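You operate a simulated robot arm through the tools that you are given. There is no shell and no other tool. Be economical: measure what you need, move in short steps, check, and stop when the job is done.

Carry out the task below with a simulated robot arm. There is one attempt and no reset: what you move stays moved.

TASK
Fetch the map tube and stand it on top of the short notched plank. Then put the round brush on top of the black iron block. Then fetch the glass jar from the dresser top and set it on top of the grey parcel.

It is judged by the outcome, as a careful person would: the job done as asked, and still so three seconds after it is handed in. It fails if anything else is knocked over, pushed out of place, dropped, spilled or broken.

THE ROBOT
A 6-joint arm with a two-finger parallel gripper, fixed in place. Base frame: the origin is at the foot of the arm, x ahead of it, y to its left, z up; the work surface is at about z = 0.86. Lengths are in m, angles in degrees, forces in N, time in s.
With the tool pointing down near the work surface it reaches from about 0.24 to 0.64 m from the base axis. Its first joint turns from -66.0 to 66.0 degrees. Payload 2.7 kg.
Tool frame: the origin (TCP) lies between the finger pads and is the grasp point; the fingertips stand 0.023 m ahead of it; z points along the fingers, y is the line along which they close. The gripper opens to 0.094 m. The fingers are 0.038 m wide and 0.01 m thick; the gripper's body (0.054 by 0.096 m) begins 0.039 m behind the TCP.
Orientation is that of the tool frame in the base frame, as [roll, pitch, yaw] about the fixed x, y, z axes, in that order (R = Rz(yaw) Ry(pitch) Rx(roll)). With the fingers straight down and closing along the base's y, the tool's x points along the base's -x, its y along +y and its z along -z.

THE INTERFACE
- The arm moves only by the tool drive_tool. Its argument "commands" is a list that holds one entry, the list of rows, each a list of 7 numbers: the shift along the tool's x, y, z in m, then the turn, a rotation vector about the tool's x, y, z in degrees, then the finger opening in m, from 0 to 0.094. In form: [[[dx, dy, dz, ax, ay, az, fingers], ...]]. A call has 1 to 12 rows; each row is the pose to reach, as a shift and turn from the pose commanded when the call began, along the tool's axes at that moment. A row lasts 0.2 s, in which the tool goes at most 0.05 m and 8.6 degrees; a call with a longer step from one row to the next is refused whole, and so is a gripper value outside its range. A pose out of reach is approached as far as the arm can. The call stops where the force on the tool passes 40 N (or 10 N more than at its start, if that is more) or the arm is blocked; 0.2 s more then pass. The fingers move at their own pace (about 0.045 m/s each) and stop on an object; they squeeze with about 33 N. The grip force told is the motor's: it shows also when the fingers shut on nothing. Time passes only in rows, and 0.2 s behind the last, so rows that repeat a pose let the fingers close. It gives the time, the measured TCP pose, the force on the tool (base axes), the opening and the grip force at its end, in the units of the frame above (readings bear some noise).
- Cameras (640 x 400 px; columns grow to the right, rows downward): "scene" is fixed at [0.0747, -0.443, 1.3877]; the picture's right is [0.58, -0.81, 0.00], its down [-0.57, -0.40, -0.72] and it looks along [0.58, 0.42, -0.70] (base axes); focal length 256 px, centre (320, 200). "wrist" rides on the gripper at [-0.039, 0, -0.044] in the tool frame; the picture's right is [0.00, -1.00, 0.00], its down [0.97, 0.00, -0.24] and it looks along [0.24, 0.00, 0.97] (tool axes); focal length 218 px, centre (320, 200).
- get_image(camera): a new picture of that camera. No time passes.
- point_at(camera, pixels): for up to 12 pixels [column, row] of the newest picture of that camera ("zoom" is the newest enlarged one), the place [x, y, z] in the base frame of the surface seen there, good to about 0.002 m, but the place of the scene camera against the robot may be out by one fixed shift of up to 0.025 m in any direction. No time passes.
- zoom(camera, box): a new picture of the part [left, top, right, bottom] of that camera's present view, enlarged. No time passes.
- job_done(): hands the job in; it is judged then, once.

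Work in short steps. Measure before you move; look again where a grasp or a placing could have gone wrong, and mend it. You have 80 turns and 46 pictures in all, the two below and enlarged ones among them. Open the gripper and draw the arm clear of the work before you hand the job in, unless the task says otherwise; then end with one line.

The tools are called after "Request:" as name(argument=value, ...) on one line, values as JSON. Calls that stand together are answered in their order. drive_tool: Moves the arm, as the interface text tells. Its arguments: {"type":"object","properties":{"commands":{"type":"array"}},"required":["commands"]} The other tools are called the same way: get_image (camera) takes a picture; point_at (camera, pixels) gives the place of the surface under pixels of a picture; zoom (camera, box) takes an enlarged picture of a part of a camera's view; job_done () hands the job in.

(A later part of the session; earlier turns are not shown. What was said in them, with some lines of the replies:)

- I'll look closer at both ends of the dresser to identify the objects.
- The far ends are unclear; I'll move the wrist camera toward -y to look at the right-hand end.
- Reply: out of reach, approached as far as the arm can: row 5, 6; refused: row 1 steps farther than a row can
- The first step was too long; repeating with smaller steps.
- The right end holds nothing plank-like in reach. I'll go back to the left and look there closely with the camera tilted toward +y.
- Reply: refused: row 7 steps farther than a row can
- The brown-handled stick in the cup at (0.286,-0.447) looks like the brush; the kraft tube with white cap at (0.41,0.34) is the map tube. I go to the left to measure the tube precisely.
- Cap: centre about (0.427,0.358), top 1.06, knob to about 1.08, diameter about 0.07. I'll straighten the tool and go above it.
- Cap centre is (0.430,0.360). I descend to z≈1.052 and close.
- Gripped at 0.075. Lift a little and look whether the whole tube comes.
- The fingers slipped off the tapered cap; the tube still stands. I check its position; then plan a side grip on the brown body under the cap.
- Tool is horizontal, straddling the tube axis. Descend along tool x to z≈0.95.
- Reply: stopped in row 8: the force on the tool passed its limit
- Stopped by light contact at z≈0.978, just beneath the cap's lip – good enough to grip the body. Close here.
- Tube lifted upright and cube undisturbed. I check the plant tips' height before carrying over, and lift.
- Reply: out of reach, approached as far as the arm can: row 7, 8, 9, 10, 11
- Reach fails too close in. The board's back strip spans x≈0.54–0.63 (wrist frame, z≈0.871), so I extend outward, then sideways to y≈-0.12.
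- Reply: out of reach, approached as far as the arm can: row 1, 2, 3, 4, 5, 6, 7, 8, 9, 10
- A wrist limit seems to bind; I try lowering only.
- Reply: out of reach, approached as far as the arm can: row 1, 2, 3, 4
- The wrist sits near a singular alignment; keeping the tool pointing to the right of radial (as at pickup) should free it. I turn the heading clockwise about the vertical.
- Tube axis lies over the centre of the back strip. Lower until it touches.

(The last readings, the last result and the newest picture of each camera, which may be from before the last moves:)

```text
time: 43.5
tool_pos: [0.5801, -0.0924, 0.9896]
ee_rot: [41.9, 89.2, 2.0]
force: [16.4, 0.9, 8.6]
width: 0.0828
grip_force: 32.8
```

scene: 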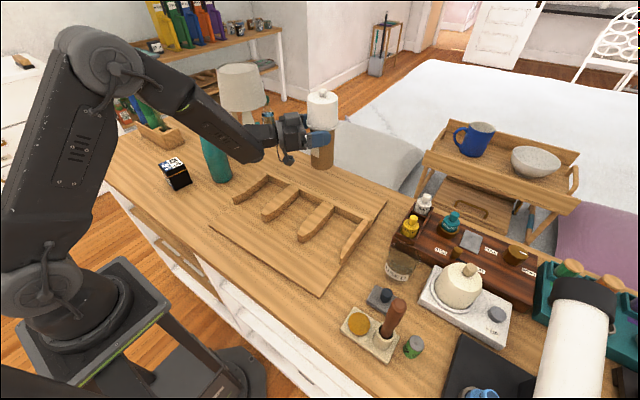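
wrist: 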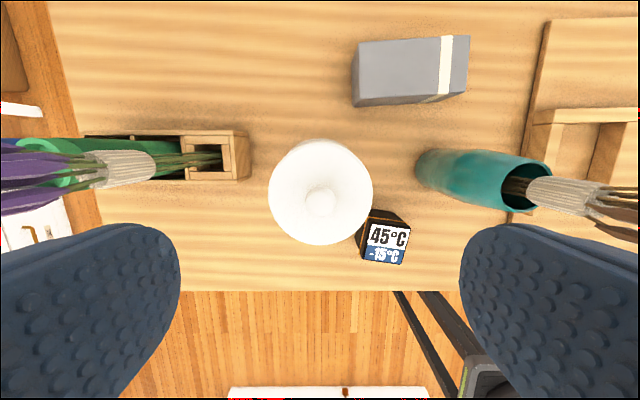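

Request:
zoom(camera="scene", box=[240, 80, 400, 200])

Request:
point_at(camera="zoom", pixels=[[280, 340], [320, 355], [360, 340], [320, 370], [360, 375], [285, 362], [320, 395], [400, 360], [380, 340]])

```text
3.33 times, centred on (320, 140) of scene
```

zoom: 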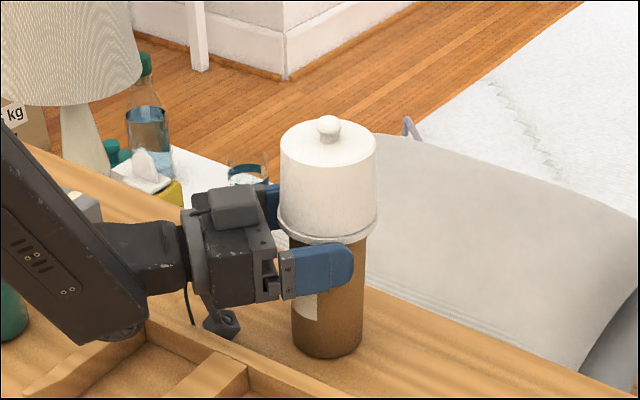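

```text
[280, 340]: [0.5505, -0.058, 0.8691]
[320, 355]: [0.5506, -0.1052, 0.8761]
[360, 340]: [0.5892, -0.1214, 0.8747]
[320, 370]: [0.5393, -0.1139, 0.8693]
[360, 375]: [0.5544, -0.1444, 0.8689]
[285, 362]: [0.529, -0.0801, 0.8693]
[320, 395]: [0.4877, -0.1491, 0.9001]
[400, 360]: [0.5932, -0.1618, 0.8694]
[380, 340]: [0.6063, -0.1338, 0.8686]
```

Tube stands on the strip. Open fully, then rise straight up around the cap.

Request:
drive_tool(commands=[[[-0.001, 0, 0, 0, 0, 0, 0.094], [-0.001, 0, 0, 0, 0, 0, 0.094], [-0.001, 0, 0, 0, 0, 0, 0.094], [-0.001, 0, 0, 0, 0, 0, 0.094]]])

Request:
drive_tool(commands=[[[-0.015, 0, -0.002, 0, 0, 0, 0.094], [-0.03, 0, -0.002, 0, 0, 0, 0.094], [-0.05, 0, -0.002, 0, 0, 0, 0.094], [-0.08, 0, -0.002, 0, 0, 0, 0.094], [-0.11, 0, -0.002, 0, 0, 0, 0.094], [-0.15, 0, -0.002, 0, 0, 0, 0.094], [-0.19, 0, -0.002, 0, 0, 0, 0.094], [-0.19, 0, -0.045, 0, 0, 0, 0.094], [-0.19, 0, -0.09, 0, 0, 0, 0.094]]])

Request:
get_image(camera="scene")

```text
time: 44.5
tool_pos: [0.5789, -0.0923, 0.989]
ee_rot: [44.5, 89.6, 4.6]
force: [9.6, 4.0, -2.0]
width: 0.0939
grip_force: 0.0
```

```text
time: 46.5
tool_pos: [0.5107, -0.0353, 1.1791]
ee_rot: [40.9, 89.4, 1.0]
force: [0.5, 0.0, 0.3]
width: 0.0938
grip_force: 0.1
```

```text
7 pictures are left
```

scene: 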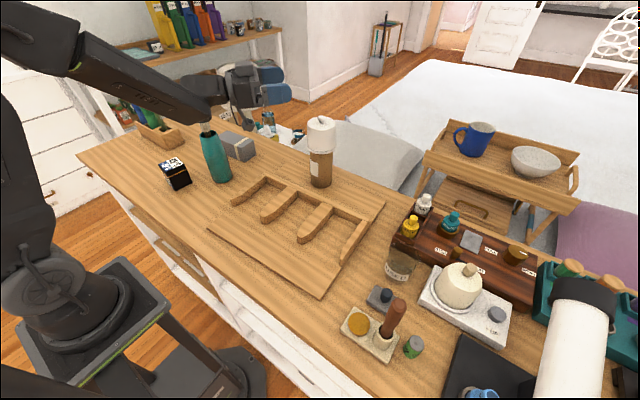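

Request:
point_at(camera="scene", pixels=[[400, 302], [393, 303], [396, 310], [390, 325], [387, 335], [396, 325], [382, 327], [384, 337], [386, 293], [400, 255], [410, 280], [384, 275]])

Request:
drive_tool(commands=[[[0, 0, 0, -8, 0, 0, 0.094], [0, 0, 0, -16, 0, 0, 0.094], [0, 0, 0, -24, 0, 0, 0.094], [0, 0, 0, -32, 0, 0, 0.094], [0, 0, 0, -40, 0, 0, 0.094]]])

```text
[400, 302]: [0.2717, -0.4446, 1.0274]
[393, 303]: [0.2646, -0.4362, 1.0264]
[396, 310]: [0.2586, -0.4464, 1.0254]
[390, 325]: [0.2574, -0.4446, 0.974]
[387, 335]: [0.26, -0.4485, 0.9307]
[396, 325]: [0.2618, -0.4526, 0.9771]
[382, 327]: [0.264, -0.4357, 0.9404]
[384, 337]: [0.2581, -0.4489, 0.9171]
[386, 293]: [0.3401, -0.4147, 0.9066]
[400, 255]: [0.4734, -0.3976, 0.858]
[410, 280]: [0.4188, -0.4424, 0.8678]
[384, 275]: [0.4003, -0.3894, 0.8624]
```

```text
time: 47.7
tool_pos: [0.5099, -0.0328, 1.1791]
ee_rot: [21.1, 89.5, 4.6]
force: [-0.4, 0.0, -0.9]
width: 0.0939
grip_force: 0.1
out of reach, approached as far as the arm can: row 4, 5
```

Now pitch the tool back to pointing down.

Request:
drive_tool(commands=[[[0, 0, 0, 0, 8, 0, 0.094], [0, 0, 0, 0, 16, 0, 0.094], [0, 0, 0, 0, 24, 0, 0.094], [0, 0, 0, 0, 32, 0, 0.094], [0, 0, 0, 0, 40, 0, 0.094], [0, 0, 0, 0, 48, 0, 0.094], [0, 0, 0, 0, 56, 0, 0.094], [0, 0, 0, 0, 64, 0, 0.094], [0, 0, 0, 0, 72, 0, 0.094], [0, 0, 0, 0, 80, 0, 0.094], [0, 0, 0, 0, 88, 0, 0.094], [0, 0, 0, 0, 90, 0, 0.094]]])

```text
time: 50.3
tool_pos: [0.5092, -0.0342, 1.1788]
ee_rot: [179.8, 0.4, 163.6]
force: [-0.9, 0.8, -0.1]
width: 0.0939
grip_force: 0.0
out of reach, approached as far as the arm can: row 5
```

Request:
drive_tool(commands=[[[0.0092, -0.0421, 0, 0, 0, -2, 0.094], [0.0184, -0.0842, 0, 0, 0, -4, 0.094], [0.0277, -0.1263, 0, 0, 0, -6, 0.094], [0.0369, -0.1684, 0, 0, 0, -8, 0.094], [0.0461, -0.2105, 0, 0, 0, -10, 0.094], [0.0553, -0.2526, 0, 0, 0, -12, 0.094], [0.0645, -0.2947, 0, 0, 0, -14, 0.094], [0.0738, -0.3369, 0, 0, 0, -16.4, 0.094], [0.083, -0.379, 0, 0, 0, -16.4, 0.094], [0.0922, -0.4211, 0.02, 0, 0, -16.4, 0.094], [0.1014, -0.4632, 0.04, 0, 0, -16.4, 0.094], [0.1014, -0.4632, 0.06, 0, 0, -16.4, 0.094]]])

Request:
get_image(camera="wrist")

```text
time: 52.9
tool_pos: [0.2816, -0.451, 1.114]
ee_rot: [-179.9, 0.5, -180.0]
force: [-0.5, -0.4, -1.0]
width: 0.0941
grip_force: 0.1
```

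```text
6 pictures are left
```

wrist: 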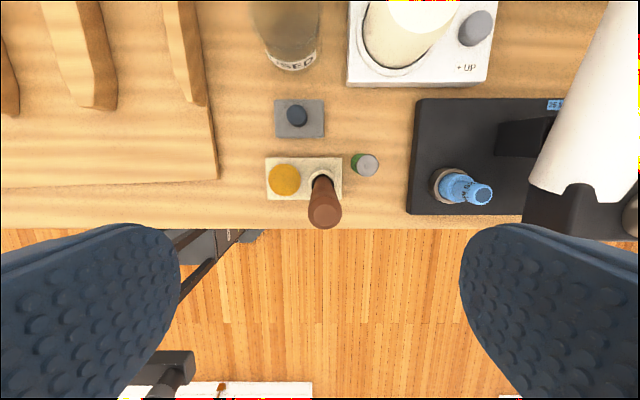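

Request:
point_at(camera="wrist", pixels=[[324, 213], [324, 222], [313, 213], [338, 213], [323, 190], [316, 190], [330, 190], [322, 176], [290, 62], [296, 30], [262, 25], [320, 20]])

```text
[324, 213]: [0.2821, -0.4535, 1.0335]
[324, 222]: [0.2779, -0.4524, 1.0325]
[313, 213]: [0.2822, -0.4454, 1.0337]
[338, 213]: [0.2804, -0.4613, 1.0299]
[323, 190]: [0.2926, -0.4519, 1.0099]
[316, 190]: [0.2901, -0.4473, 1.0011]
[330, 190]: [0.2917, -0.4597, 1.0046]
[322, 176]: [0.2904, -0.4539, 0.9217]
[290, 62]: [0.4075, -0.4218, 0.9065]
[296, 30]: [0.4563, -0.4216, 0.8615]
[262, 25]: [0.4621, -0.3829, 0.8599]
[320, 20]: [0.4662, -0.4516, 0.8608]
```

Rod axis ≈ (0.281,-0.453), top 1.033. Descend to z≈1.003, grip and pull up.

Request:
drive_tool(commands=[[[0, -0.002, 0.04, 0, 0, 0, 0.07], [0, -0.002, 0.08, 0, 0, 0, 0.06], [0, -0.002, 0.11, 0, 0, 0, 0.05], [0, -0.002, 0.11, 0, 0, 0, 0.02], [0, -0.002, 0.11, 0, 0, 0, 0.01], [0, -0.002, 0.11, 0, 0, 0, 0.01], [0, -0.002, 0.11, 0, 0, 0, 0.01], [0, -0.002, 0.11, 0, 0, 0, 0.01]]])

Request:
drive_tool(commands=[[[0, 0, -0.02, 0, 0, 0, 0.01], [0, 0, -0.05, 0, 0, 0, 0.01], [0, 0, -0.08, 0, 0, 0, 0.01], [0, 0, -0.11, 0, 0, 0, 0.01], [0, 0, -0.14, 0, 0, 0, 0.01]]])

Request:
zoom(camera="scene", box=[320, 180, 480, 380])

```text
time: 54.7
tool_pos: [0.2847, -0.4528, 1.0057]
ee_rot: [-180.0, 0.5, -180.0]
force: [0.5, -1.1, -1.2]
width: 0.0204
grip_force: 33.1
```

```text
time: 55.9
tool_pos: [0.282, -0.4533, 1.1481]
ee_rot: [-180.0, 0.5, 180.0]
force: [0.5, 0.1, -0.4]
width: 0.0206
grip_force: 33.0
```

```text
2.00 times, centred on (400, 280) of scene
```

zoom: 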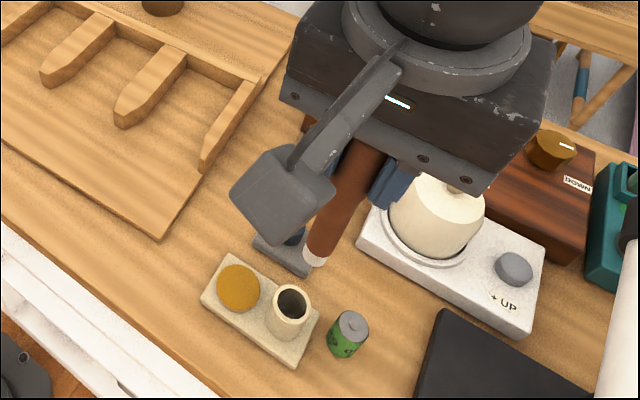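

The stick has a pale tip at (315,258) of the zoom; measure and look closer at its end shape.

Request:
point_at(camera="zoom", pixels=[[314, 262], [317, 250], [320, 235], [335, 210], [350, 180], [305, 245], [328, 250], [325, 258]])

Request:
zoom(camera="scene", box=[380, 280, 420, 330])

```text
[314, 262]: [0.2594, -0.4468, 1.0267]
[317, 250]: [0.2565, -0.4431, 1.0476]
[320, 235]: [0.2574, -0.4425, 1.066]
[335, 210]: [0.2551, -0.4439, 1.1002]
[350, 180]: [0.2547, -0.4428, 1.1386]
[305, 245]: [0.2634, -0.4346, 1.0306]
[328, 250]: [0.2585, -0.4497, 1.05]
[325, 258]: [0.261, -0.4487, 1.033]
```

```text
8.00 times, centred on (400, 305) of scene
```

zoom: 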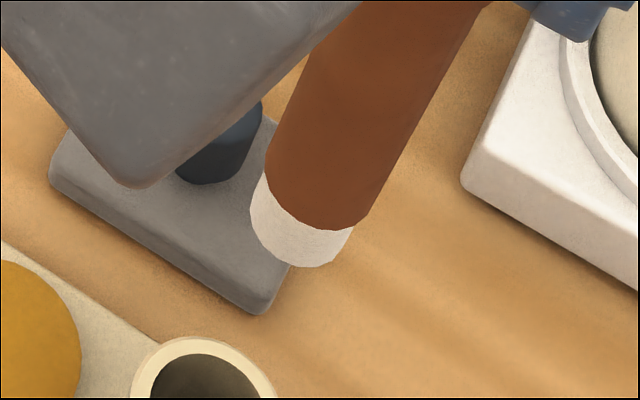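

The end is a flat pale bristle tip, wide enough to stand. Bottom is 0.118 below the TCP. Carry it to the left; check cube's place in the scene picture.

Request:
drive_tool(commands=[[[0, 0.02, -0.04, 0, 0, 0, 0.01], [0, 0.06, -0.055, 0, 0, 0, 0.01], [0, 0.105, -0.055, 0, 0, 0, 0.01], [0, 0.15, -0.055, 0, 0, 0, 0.01], [0, 0.195, -0.055, 0, 0, 0, 0.01], [0, 0.24, -0.055, 0, 0, 0, 0.01], [0, 0.285, -0.055, 0, 0, 0, 0.01], [0, 0.33, -0.055, 0, 0, 0, 0.01], [0, 0.375, -0.055, 0, 0, 0, 0.01], [0, 0.42, -0.055, 0, 0, 0, 0.01], [0, 0.465, -0.055, 0, 0, 0, 0.01]]])

Request:
drive_tool(commands=[[[0, 0.045, 0, 0, 0, 0, 0.01], [0, 0.09, 0, 0, 0, 0, 0.01], [-0.01, 0.133, 0, 0, 0, 0, 0.01], [-0.02, 0.176, 0, 0, 0, 0, 0.01], [-0.035, 0.216, 0, 0, 0, 0, 0.01], [-0.052, 0.257, 0, 0, 0, 0, 0.01], [-0.052, 0.257, 0.02, 0, 0, 0, 0.01]]])

Request:
get_image(camera="wrist")

```text
time: 58.3
tool_pos: [0.2786, 0.0101, 1.1999]
ee_rot: [-180.0, 0.5, 180.0]
force: [-0.3, -0.2, -0.7]
width: 0.0208
grip_force: 32.7
```

```text
time: 59.9
tool_pos: [0.3312, 0.272, 1.1821]
ee_rot: [179.9, 0.6, 180.0]
force: [0.4, 0.5, -0.6]
width: 0.0205
grip_force: 33.0
```

```text
3 pictures are left
```

wrist: 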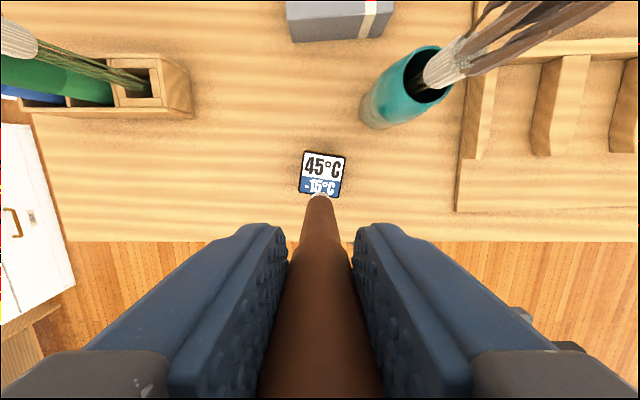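

Request:
point_at(camera="wrist", pixels=[[305, 154], [343, 159], [302, 190], [338, 194], [323, 170], [320, 196], [319, 210], [304, 170], [310, 22], [370, 8], [300, 40], [388, 38]])

```text
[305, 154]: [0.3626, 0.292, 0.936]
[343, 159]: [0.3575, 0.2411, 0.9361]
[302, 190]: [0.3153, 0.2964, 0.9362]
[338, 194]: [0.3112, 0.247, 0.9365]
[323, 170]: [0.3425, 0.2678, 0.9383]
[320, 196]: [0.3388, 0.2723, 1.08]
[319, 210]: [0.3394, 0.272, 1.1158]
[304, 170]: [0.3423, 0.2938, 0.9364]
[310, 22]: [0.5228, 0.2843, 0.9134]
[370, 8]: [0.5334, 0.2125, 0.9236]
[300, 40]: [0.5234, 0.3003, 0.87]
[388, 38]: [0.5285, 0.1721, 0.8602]
```

Cube top centre (0.337,0.269), z 0.936. Shift slightly and lower to touch.

Request:
drive_tool(commands=[[[-0.006, -0.003, 0.04, 0, 0, 0, 0.01], [-0.006, -0.003, 0.08, 0, 0, 0, 0.01], [-0.006, -0.003, 0.11, 0, 0, 0, 0.01], [-0.006, -0.003, 0.118, 0, 0, 0, 0.01], [-0.006, -0.003, 0.122, 0, 0, 0, 0.01], [-0.006, -0.003, 0.125, 0, 0, 0, 0.01]]])

```text
time: 61.3
tool_pos: [0.3397, 0.267, 1.0628]
ee_rot: [179.8, 1.0, 179.9]
force: [-1.3, -2.6, 5.0]
width: 0.0206
grip_force: 32.9
stopped in row 6: the force on the tool passed its limit (the readings are from after the stop); the commanded pose is now the measured one
```

Contact made. Undo the tiny tilt and open gently.

Request:
drive_tool(commands=[[[0, 0, 0, 0, 0.4, 0, 0.01], [0, 0, 0, 0, 0.4, 0, 0.01], [0, 0, 0, 0, 0.4, 0, 0.024], [0, 0, 0, 0, 0.4, 0, 0.03], [0, 0, 0, 0, 0.4, 0, 0.04], [0, 0, 0, 0, 0.4, 0, 0.05]]])

Request:
zoom(camera="scene", box=[100, 60, 280, 210])

```text
time: 62.7
tool_pos: [0.3414, 0.2669, 1.0626]
ee_rot: [179.7, 0.5, -180.0]
force: [-0.2, 0.7, 0.4]
width: 0.0502
grip_force: 0.0
```

```text
2.67 times, centred on (190, 135) of scene
```

zoom: 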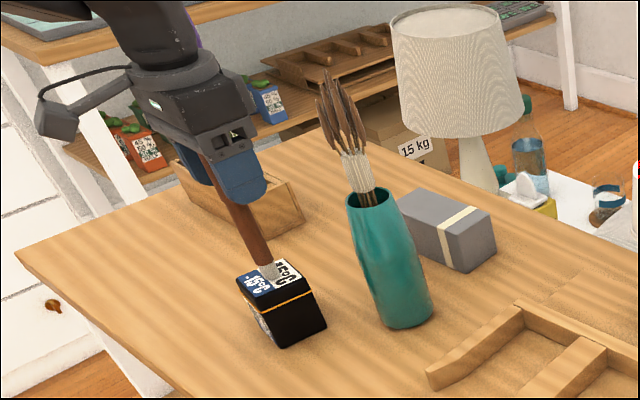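

Brush stands on the block. Rise clear, and query the jar's surroundings.

Request:
drive_tool(commands=[[[0, 0, -0.02, 0, 0, 0, 0.05], [0, 0, -0.05, 0, 0, 0, 0.05], [0, 0, -0.09, 0, 0, 0, 0.05], [0, 0, -0.12, 0, 0, 0, 0.06], [0.02, 0, -0.13, 0, 0, 0, 0.094], [0.03, -0.04, -0.13, 0, 0, 0, 0.094], [0.04, -0.085, -0.13, 0, 0, 0, 0.094], [0.04, -0.13, -0.13, 0, 0, 0, 0.094], [0.04, -0.175, -0.13, 0, 0, 0, 0.094], [0.03, -0.22, -0.13, 0, 0, 0, 0.094], [0.02, -0.26, -0.13, 0, 0, 0, 0.094]]])

Request:
point_at(camera="scene", pixels=[[411, 219], [424, 198], [453, 213], [398, 269], [390, 258], [410, 263], [400, 249], [402, 276], [388, 270], [470, 270], [415, 245], [445, 280]])

```text
time: 65.1
tool_pos: [0.3184, 0.0063, 1.1926]
ee_rot: [179.7, 0.6, -179.8]
force: [0.3, -0.4, -0.2]
width: 0.0939
grip_force: 0.1
```

```text
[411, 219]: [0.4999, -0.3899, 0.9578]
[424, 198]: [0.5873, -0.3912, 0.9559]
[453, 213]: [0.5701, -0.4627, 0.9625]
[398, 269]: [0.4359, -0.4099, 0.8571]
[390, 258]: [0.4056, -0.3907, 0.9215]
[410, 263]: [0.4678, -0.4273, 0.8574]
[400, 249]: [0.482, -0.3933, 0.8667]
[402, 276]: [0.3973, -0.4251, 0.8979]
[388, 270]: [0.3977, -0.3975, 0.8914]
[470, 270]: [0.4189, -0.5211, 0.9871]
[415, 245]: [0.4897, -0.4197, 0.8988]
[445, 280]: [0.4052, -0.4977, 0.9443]
```

Jar: centre ≈(0.441,-0.417), rim ≈0.937; a yellow bottle stands at (0.51,-0.395) so I turn the tool so its camera side faces right of it (yaw ≈155), hover and look.

Request:
drive_tool(commands=[[[-0.01, -0.04, 0, 0, 0, 3, 0.094], [-0.02, -0.08, 0, 0, 0, 6, 0.094], [-0.03, -0.12, 0, 0, 0, 9, 0.094], [-0.04, -0.16, 0, 0, 0, 12, 0.094], [-0.05, -0.2, 0, 0, 0, 15, 0.094], [-0.06, -0.24, 0.01, 0, 0, 18, 0.09], [-0.07, -0.28, 0.02, 0, 0, 21, 0.085], [-0.085, -0.32, 0.03, 0, 0, 25, 0.084], [-0.1, -0.355, 0.05, 0, 0, 25, 0.084], [-0.11, -0.39, 0.07, 0, 0, 25, 0.084], [-0.1226, -0.4233, 0.09, 0, 0, 25, 0.084]]])

Request:
get_image(camera="wrist")

```text
time: 67.5
tool_pos: [0.4415, -0.414, 1.0995]
ee_rot: [179.5, 0.4, 155.1]
force: [-0.5, 0.3, -0.4]
width: 0.0842
grip_force: 0.1
out of reach, approached as far as the arm can: row 11
```

```text
1 pictures are left
```

wrist: 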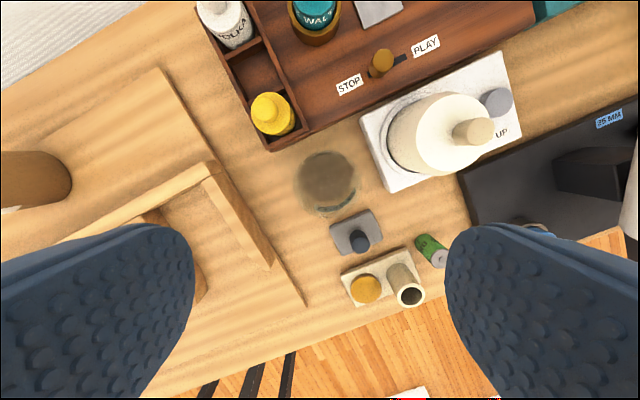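

Request:
point_at(camera="wrist", pixels=[[327, 178], [335, 208], [325, 210], [345, 205], [327, 152], [300, 178], [354, 178], [310, 158], [345, 158], [265, 110], [405, 180], [470, 130]])

Request:
zoom(camera="wrist", box=[270, 130, 390, 230])

```text
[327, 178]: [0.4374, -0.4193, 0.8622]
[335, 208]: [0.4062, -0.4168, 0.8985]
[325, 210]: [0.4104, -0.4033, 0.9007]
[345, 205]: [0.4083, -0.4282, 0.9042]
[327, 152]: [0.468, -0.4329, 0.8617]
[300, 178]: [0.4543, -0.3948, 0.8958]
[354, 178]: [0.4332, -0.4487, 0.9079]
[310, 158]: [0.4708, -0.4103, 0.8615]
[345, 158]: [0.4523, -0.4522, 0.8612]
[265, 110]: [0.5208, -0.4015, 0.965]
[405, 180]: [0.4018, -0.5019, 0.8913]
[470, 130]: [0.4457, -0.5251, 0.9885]
```

```text
4.00 times, centred on (330, 180) of wrist
```

zoom: 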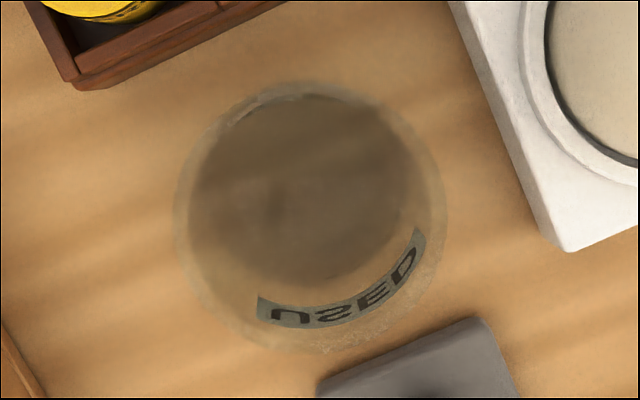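

Jar axis ≈(0.440,-0.4185), diameter ≈0.07, rim ≈0.927. Descend to z≈0.915 and grip.

Request:
drive_tool(commands=[[[-0.0005, -0.0047, 0.03, 0, 0, 0, 0.088], [-0.0005, -0.0047, 0.06, 0, 0, 0, 0.088], [-0.0005, -0.0047, 0.09, 0, 0, 0, 0.088], [-0.0005, -0.0047, 0.12, 0, 0, 0, 0.088]]])

```text
time: 68.5
tool_pos: [0.441, -0.4189, 0.9779]
ee_rot: [179.5, 0.5, 155.1]
force: [0.3, 1.3, -0.5]
width: 0.0878
grip_force: 0.0
```

Request:
drive_tool(commands=[[[0, 0, 0.02, 0, 0, 0, 0.088], [0, 0, 0.04, 0, 0, 0, 0.088], [0, 0, 0.052, 0, 0, 0, 0.088], [0, 0, 0.062, 0, 0, 0, 0.088], [0, 0, 0.062, 0, 0, 0, 0.07], [0, 0, 0.062, 0, 0, 0, 0.05], [0, 0, 0.062, 0, 0, 0, 0.05], [0, 0, 0.062, 0, 0, 0, 0.05]]])

```text
time: 70.3
tool_pos: [0.4408, -0.4177, 0.9154]
ee_rot: [179.4, 0.4, 155.1]
force: [0.5, 0.0, 0.0]
width: 0.0663
grip_force: 33.2
```

Gripped (0.066). Lift gently.

Request:
drive_tool(commands=[[[0, 0, -0.015, 0, 0, 0, 0.05], [0, 0, -0.03, 0, 0, 0, 0.05], [0, 0, -0.06, 0, 0, 0, 0.05], [0, 0, -0.1, 0, 0, 0, 0.05], [0, 0, -0.135, 0, 0, 0, 0.05]]])

Request:
drive_tool(commands=[[[0.022, 0.03, -0.135, 0, 0, -4, 0.05]]])

```text
time: 71.5
tool_pos: [0.4371, -0.4176, 1.0508]
ee_rot: [179.5, 0.3, 155.0]
force: [-0.1, 0.3, -3.1]
width: 0.0663
grip_force: 33.5
```

```text
refused: row 1 steps farther than a row can; nothing moved
```

Held (z force shows its weight). Move to (0.40,-0.20) while turning yaw back to 180.

Request:
drive_tool(commands=[[[0.0215, 0.03, 0, 0, 0, -4, 0.05], [0.043, 0.06, 0, 0, 0, -8, 0.05], [0.0646, 0.09, 0, 0, 0, -12, 0.05], [0.0862, 0.12, 0, 0, 0, -16, 0.05], [0.1078, 0.15, 0, 0, 0, -20, 0.05], [0.1293, 0.18, 0, 0, 0, -25, 0.05]]])

```text
time: 72.9
tool_pos: [0.3973, -0.1985, 1.0521]
ee_rot: [179.7, 0.5, -179.9]
force: [0.6, 1.4, -1.6]
width: 0.0664
grip_force: 33.1
```

Request:
drive_tool(commands=[[[-0.007, 0.038, 0, 0, 0, 0, 0.05], [-0.014, 0.076, 0, 0, 0, 0, 0.05], [-0.021, 0.114, 0, 0, 0, 0, 0.05], [-0.029, 0.152, 0, 0, 0, 0, 0.05], [-0.036, 0.19, 0, 0, 0, 0, 0.05], [-0.043, 0.2285, 0, 0, 0, 0, 0.05], [-0.071, 0.251, 0, 0, 0, 0, 0.05], [-0.1, 0.2735, 0, 0, 0, 0, 0.05], [-0.128, 0.296, 0, 0, 0, 0, 0.05], [-0.156, 0.3185, 0, 0, 0, 0, 0.05]]])

```text
time: 75.1
tool_pos: [0.5507, 0.1194, 1.0544]
ee_rot: [179.6, 0.6, -179.9]
force: [-0.4, -0.8, -2.3]
width: 0.0659
grip_force: 33.3
```

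Move over the parcel centre (0.553,0.250), then lower.

Request:
drive_tool(commands=[[[-0.001, 0.035, 0, 0, 0, 0, 0.05], [-0.002, 0.07, 0, 0, 0, 0, 0.05], [-0.0023, 0.105, 0, 0, 0, 0, 0.05], [-0.0023, 0.1306, 0, 0, 0, 0, 0.05], [-0.0023, 0.1306, 0.03, 0, 0, 0, 0.05], [-0.0023, 0.1306, 0.055, 0, 0, 0, 0.05], [-0.0023, 0.1306, 0.066, 0, 0, 0, 0.05]]])

```text
time: 76.7
tool_pos: [0.5544, 0.2495, 0.9915]
ee_rot: [179.7, 0.6, -179.9]
force: [-0.1, -0.5, -2.2]
width: 0.0662
grip_force: 33.1
```

Request:
drive_tool(commands=[[[0, 0, 0.004, 0, 0, 0, 0.05], [0, 0, 0.007, 0, 0, 0, 0.05], [0, 0, 0.009, 0, 0, 0, 0.05]]])

```text
time: 77.5
tool_pos: [0.5552, 0.2493, 0.9808]
ee_rot: [179.8, 0.7, -179.9]
force: [0.9, 0.2, -2.4]
width: 0.0661
grip_force: 32.9
```

Request:
drive_tool(commands=[[[0, 0, 0.002, 0, 0, 0, 0.05], [0, 0, 0.003, 0, 0, 0, 0.05]]])

```text
time: 78.1
tool_pos: [0.5545, 0.2496, 0.9777]
ee_rot: [179.7, 0.6, -179.8]
force: [0.2, -0.7, -2.3]
width: 0.0663
grip_force: 33.1
```

Request:
drive_tool(commands=[[[0, 0, 0.0015, 0, 0, 0, 0.05], [0, 0, 0.003, 0, 0, 0, 0.05]]])

```text
time: 78.7
tool_pos: [0.5552, 0.2498, 0.9767]
ee_rot: [179.6, 0.8, -179.9]
force: [-4.3, 0.2, 12.1]
width: 0.0664
grip_force: 33.0
```

Contact with the parcel. Ease off 1 mm, open, rise.

Request:
drive_tool(commands=[[[0, 0, -0.0015, 0, 0, 0, 0.05], [0, 0, -0.0015, 0, 0, 0, 0.07], [0, 0, -0.0015, 0, 0, 0, 0.08], [0, 0, -0.0015, 0, 0, 0, 0.094], [0, 0, -0.0015, 0, 0, 0, 0.094], [0, 0, -0.02, 0, 0, 0, 0.094], [0, 0, -0.045, 0, 0, 0, 0.094], [0, 0, -0.075, 0, 0, 0, 0.094]]])

Request:
drive_tool(commands=[[[0, -0.03, -0.01, 0, 0, 0, 0.094], [0, -0.07, -0.02, 0, 0, 0, 0.094], [0, -0.11, -0.02, 0, 0, 0, 0.094], [0.02, -0.15, -0.02, 0, 0, 0, 0.094], [0.05, -0.18, -0.03, 0, 0, 0, 0.094], [0.085, -0.21, -0.04, 0, 0, 0, 0.094], [0.115, -0.24, -0.05, 0, 0, 0, 0.094], [0.15, -0.26, -0.06, 0, 0, 0, 0.094], [0.19, -0.28, -0.08, 0, 0, 0, 0.094], [0.22, -0.29, -0.1, 0, 0, 0, 0.094]]])

Request:
get_image(camera="scene")

```text
time: 80.5
tool_pos: [0.5543, 0.2492, 1.0511]
ee_rot: [179.7, 0.6, -179.9]
force: [-0.6, 0.2, -0.5]
width: 0.0938
grip_force: 0.0
```

```text
time: 82.7
tool_pos: [0.3331, -0.0426, 1.1459]
ee_rot: [179.7, 0.6, -179.8]
force: [0.1, 0.8, -0.1]
width: 0.0942
grip_force: 0.0
```

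```text
refused: no pictures are left
```

All three placements gave good contact readings, the gripper is open and the arm is clear. I have no pictures left, so I'm handing in.

Request:
job_done()

```text
The job is handed in.
```

I handed the job in with all three objects placed. The map tube stands on the notched wooden board, the brush stands upright on the black block, and the glass jar is on the grey parcel. The jar's release went unpictured because I had run out, and the names were matched to objects by appearance: kraft tube with white cap, comb-shaped board, brown-handled stick, and black "45°C" cube.
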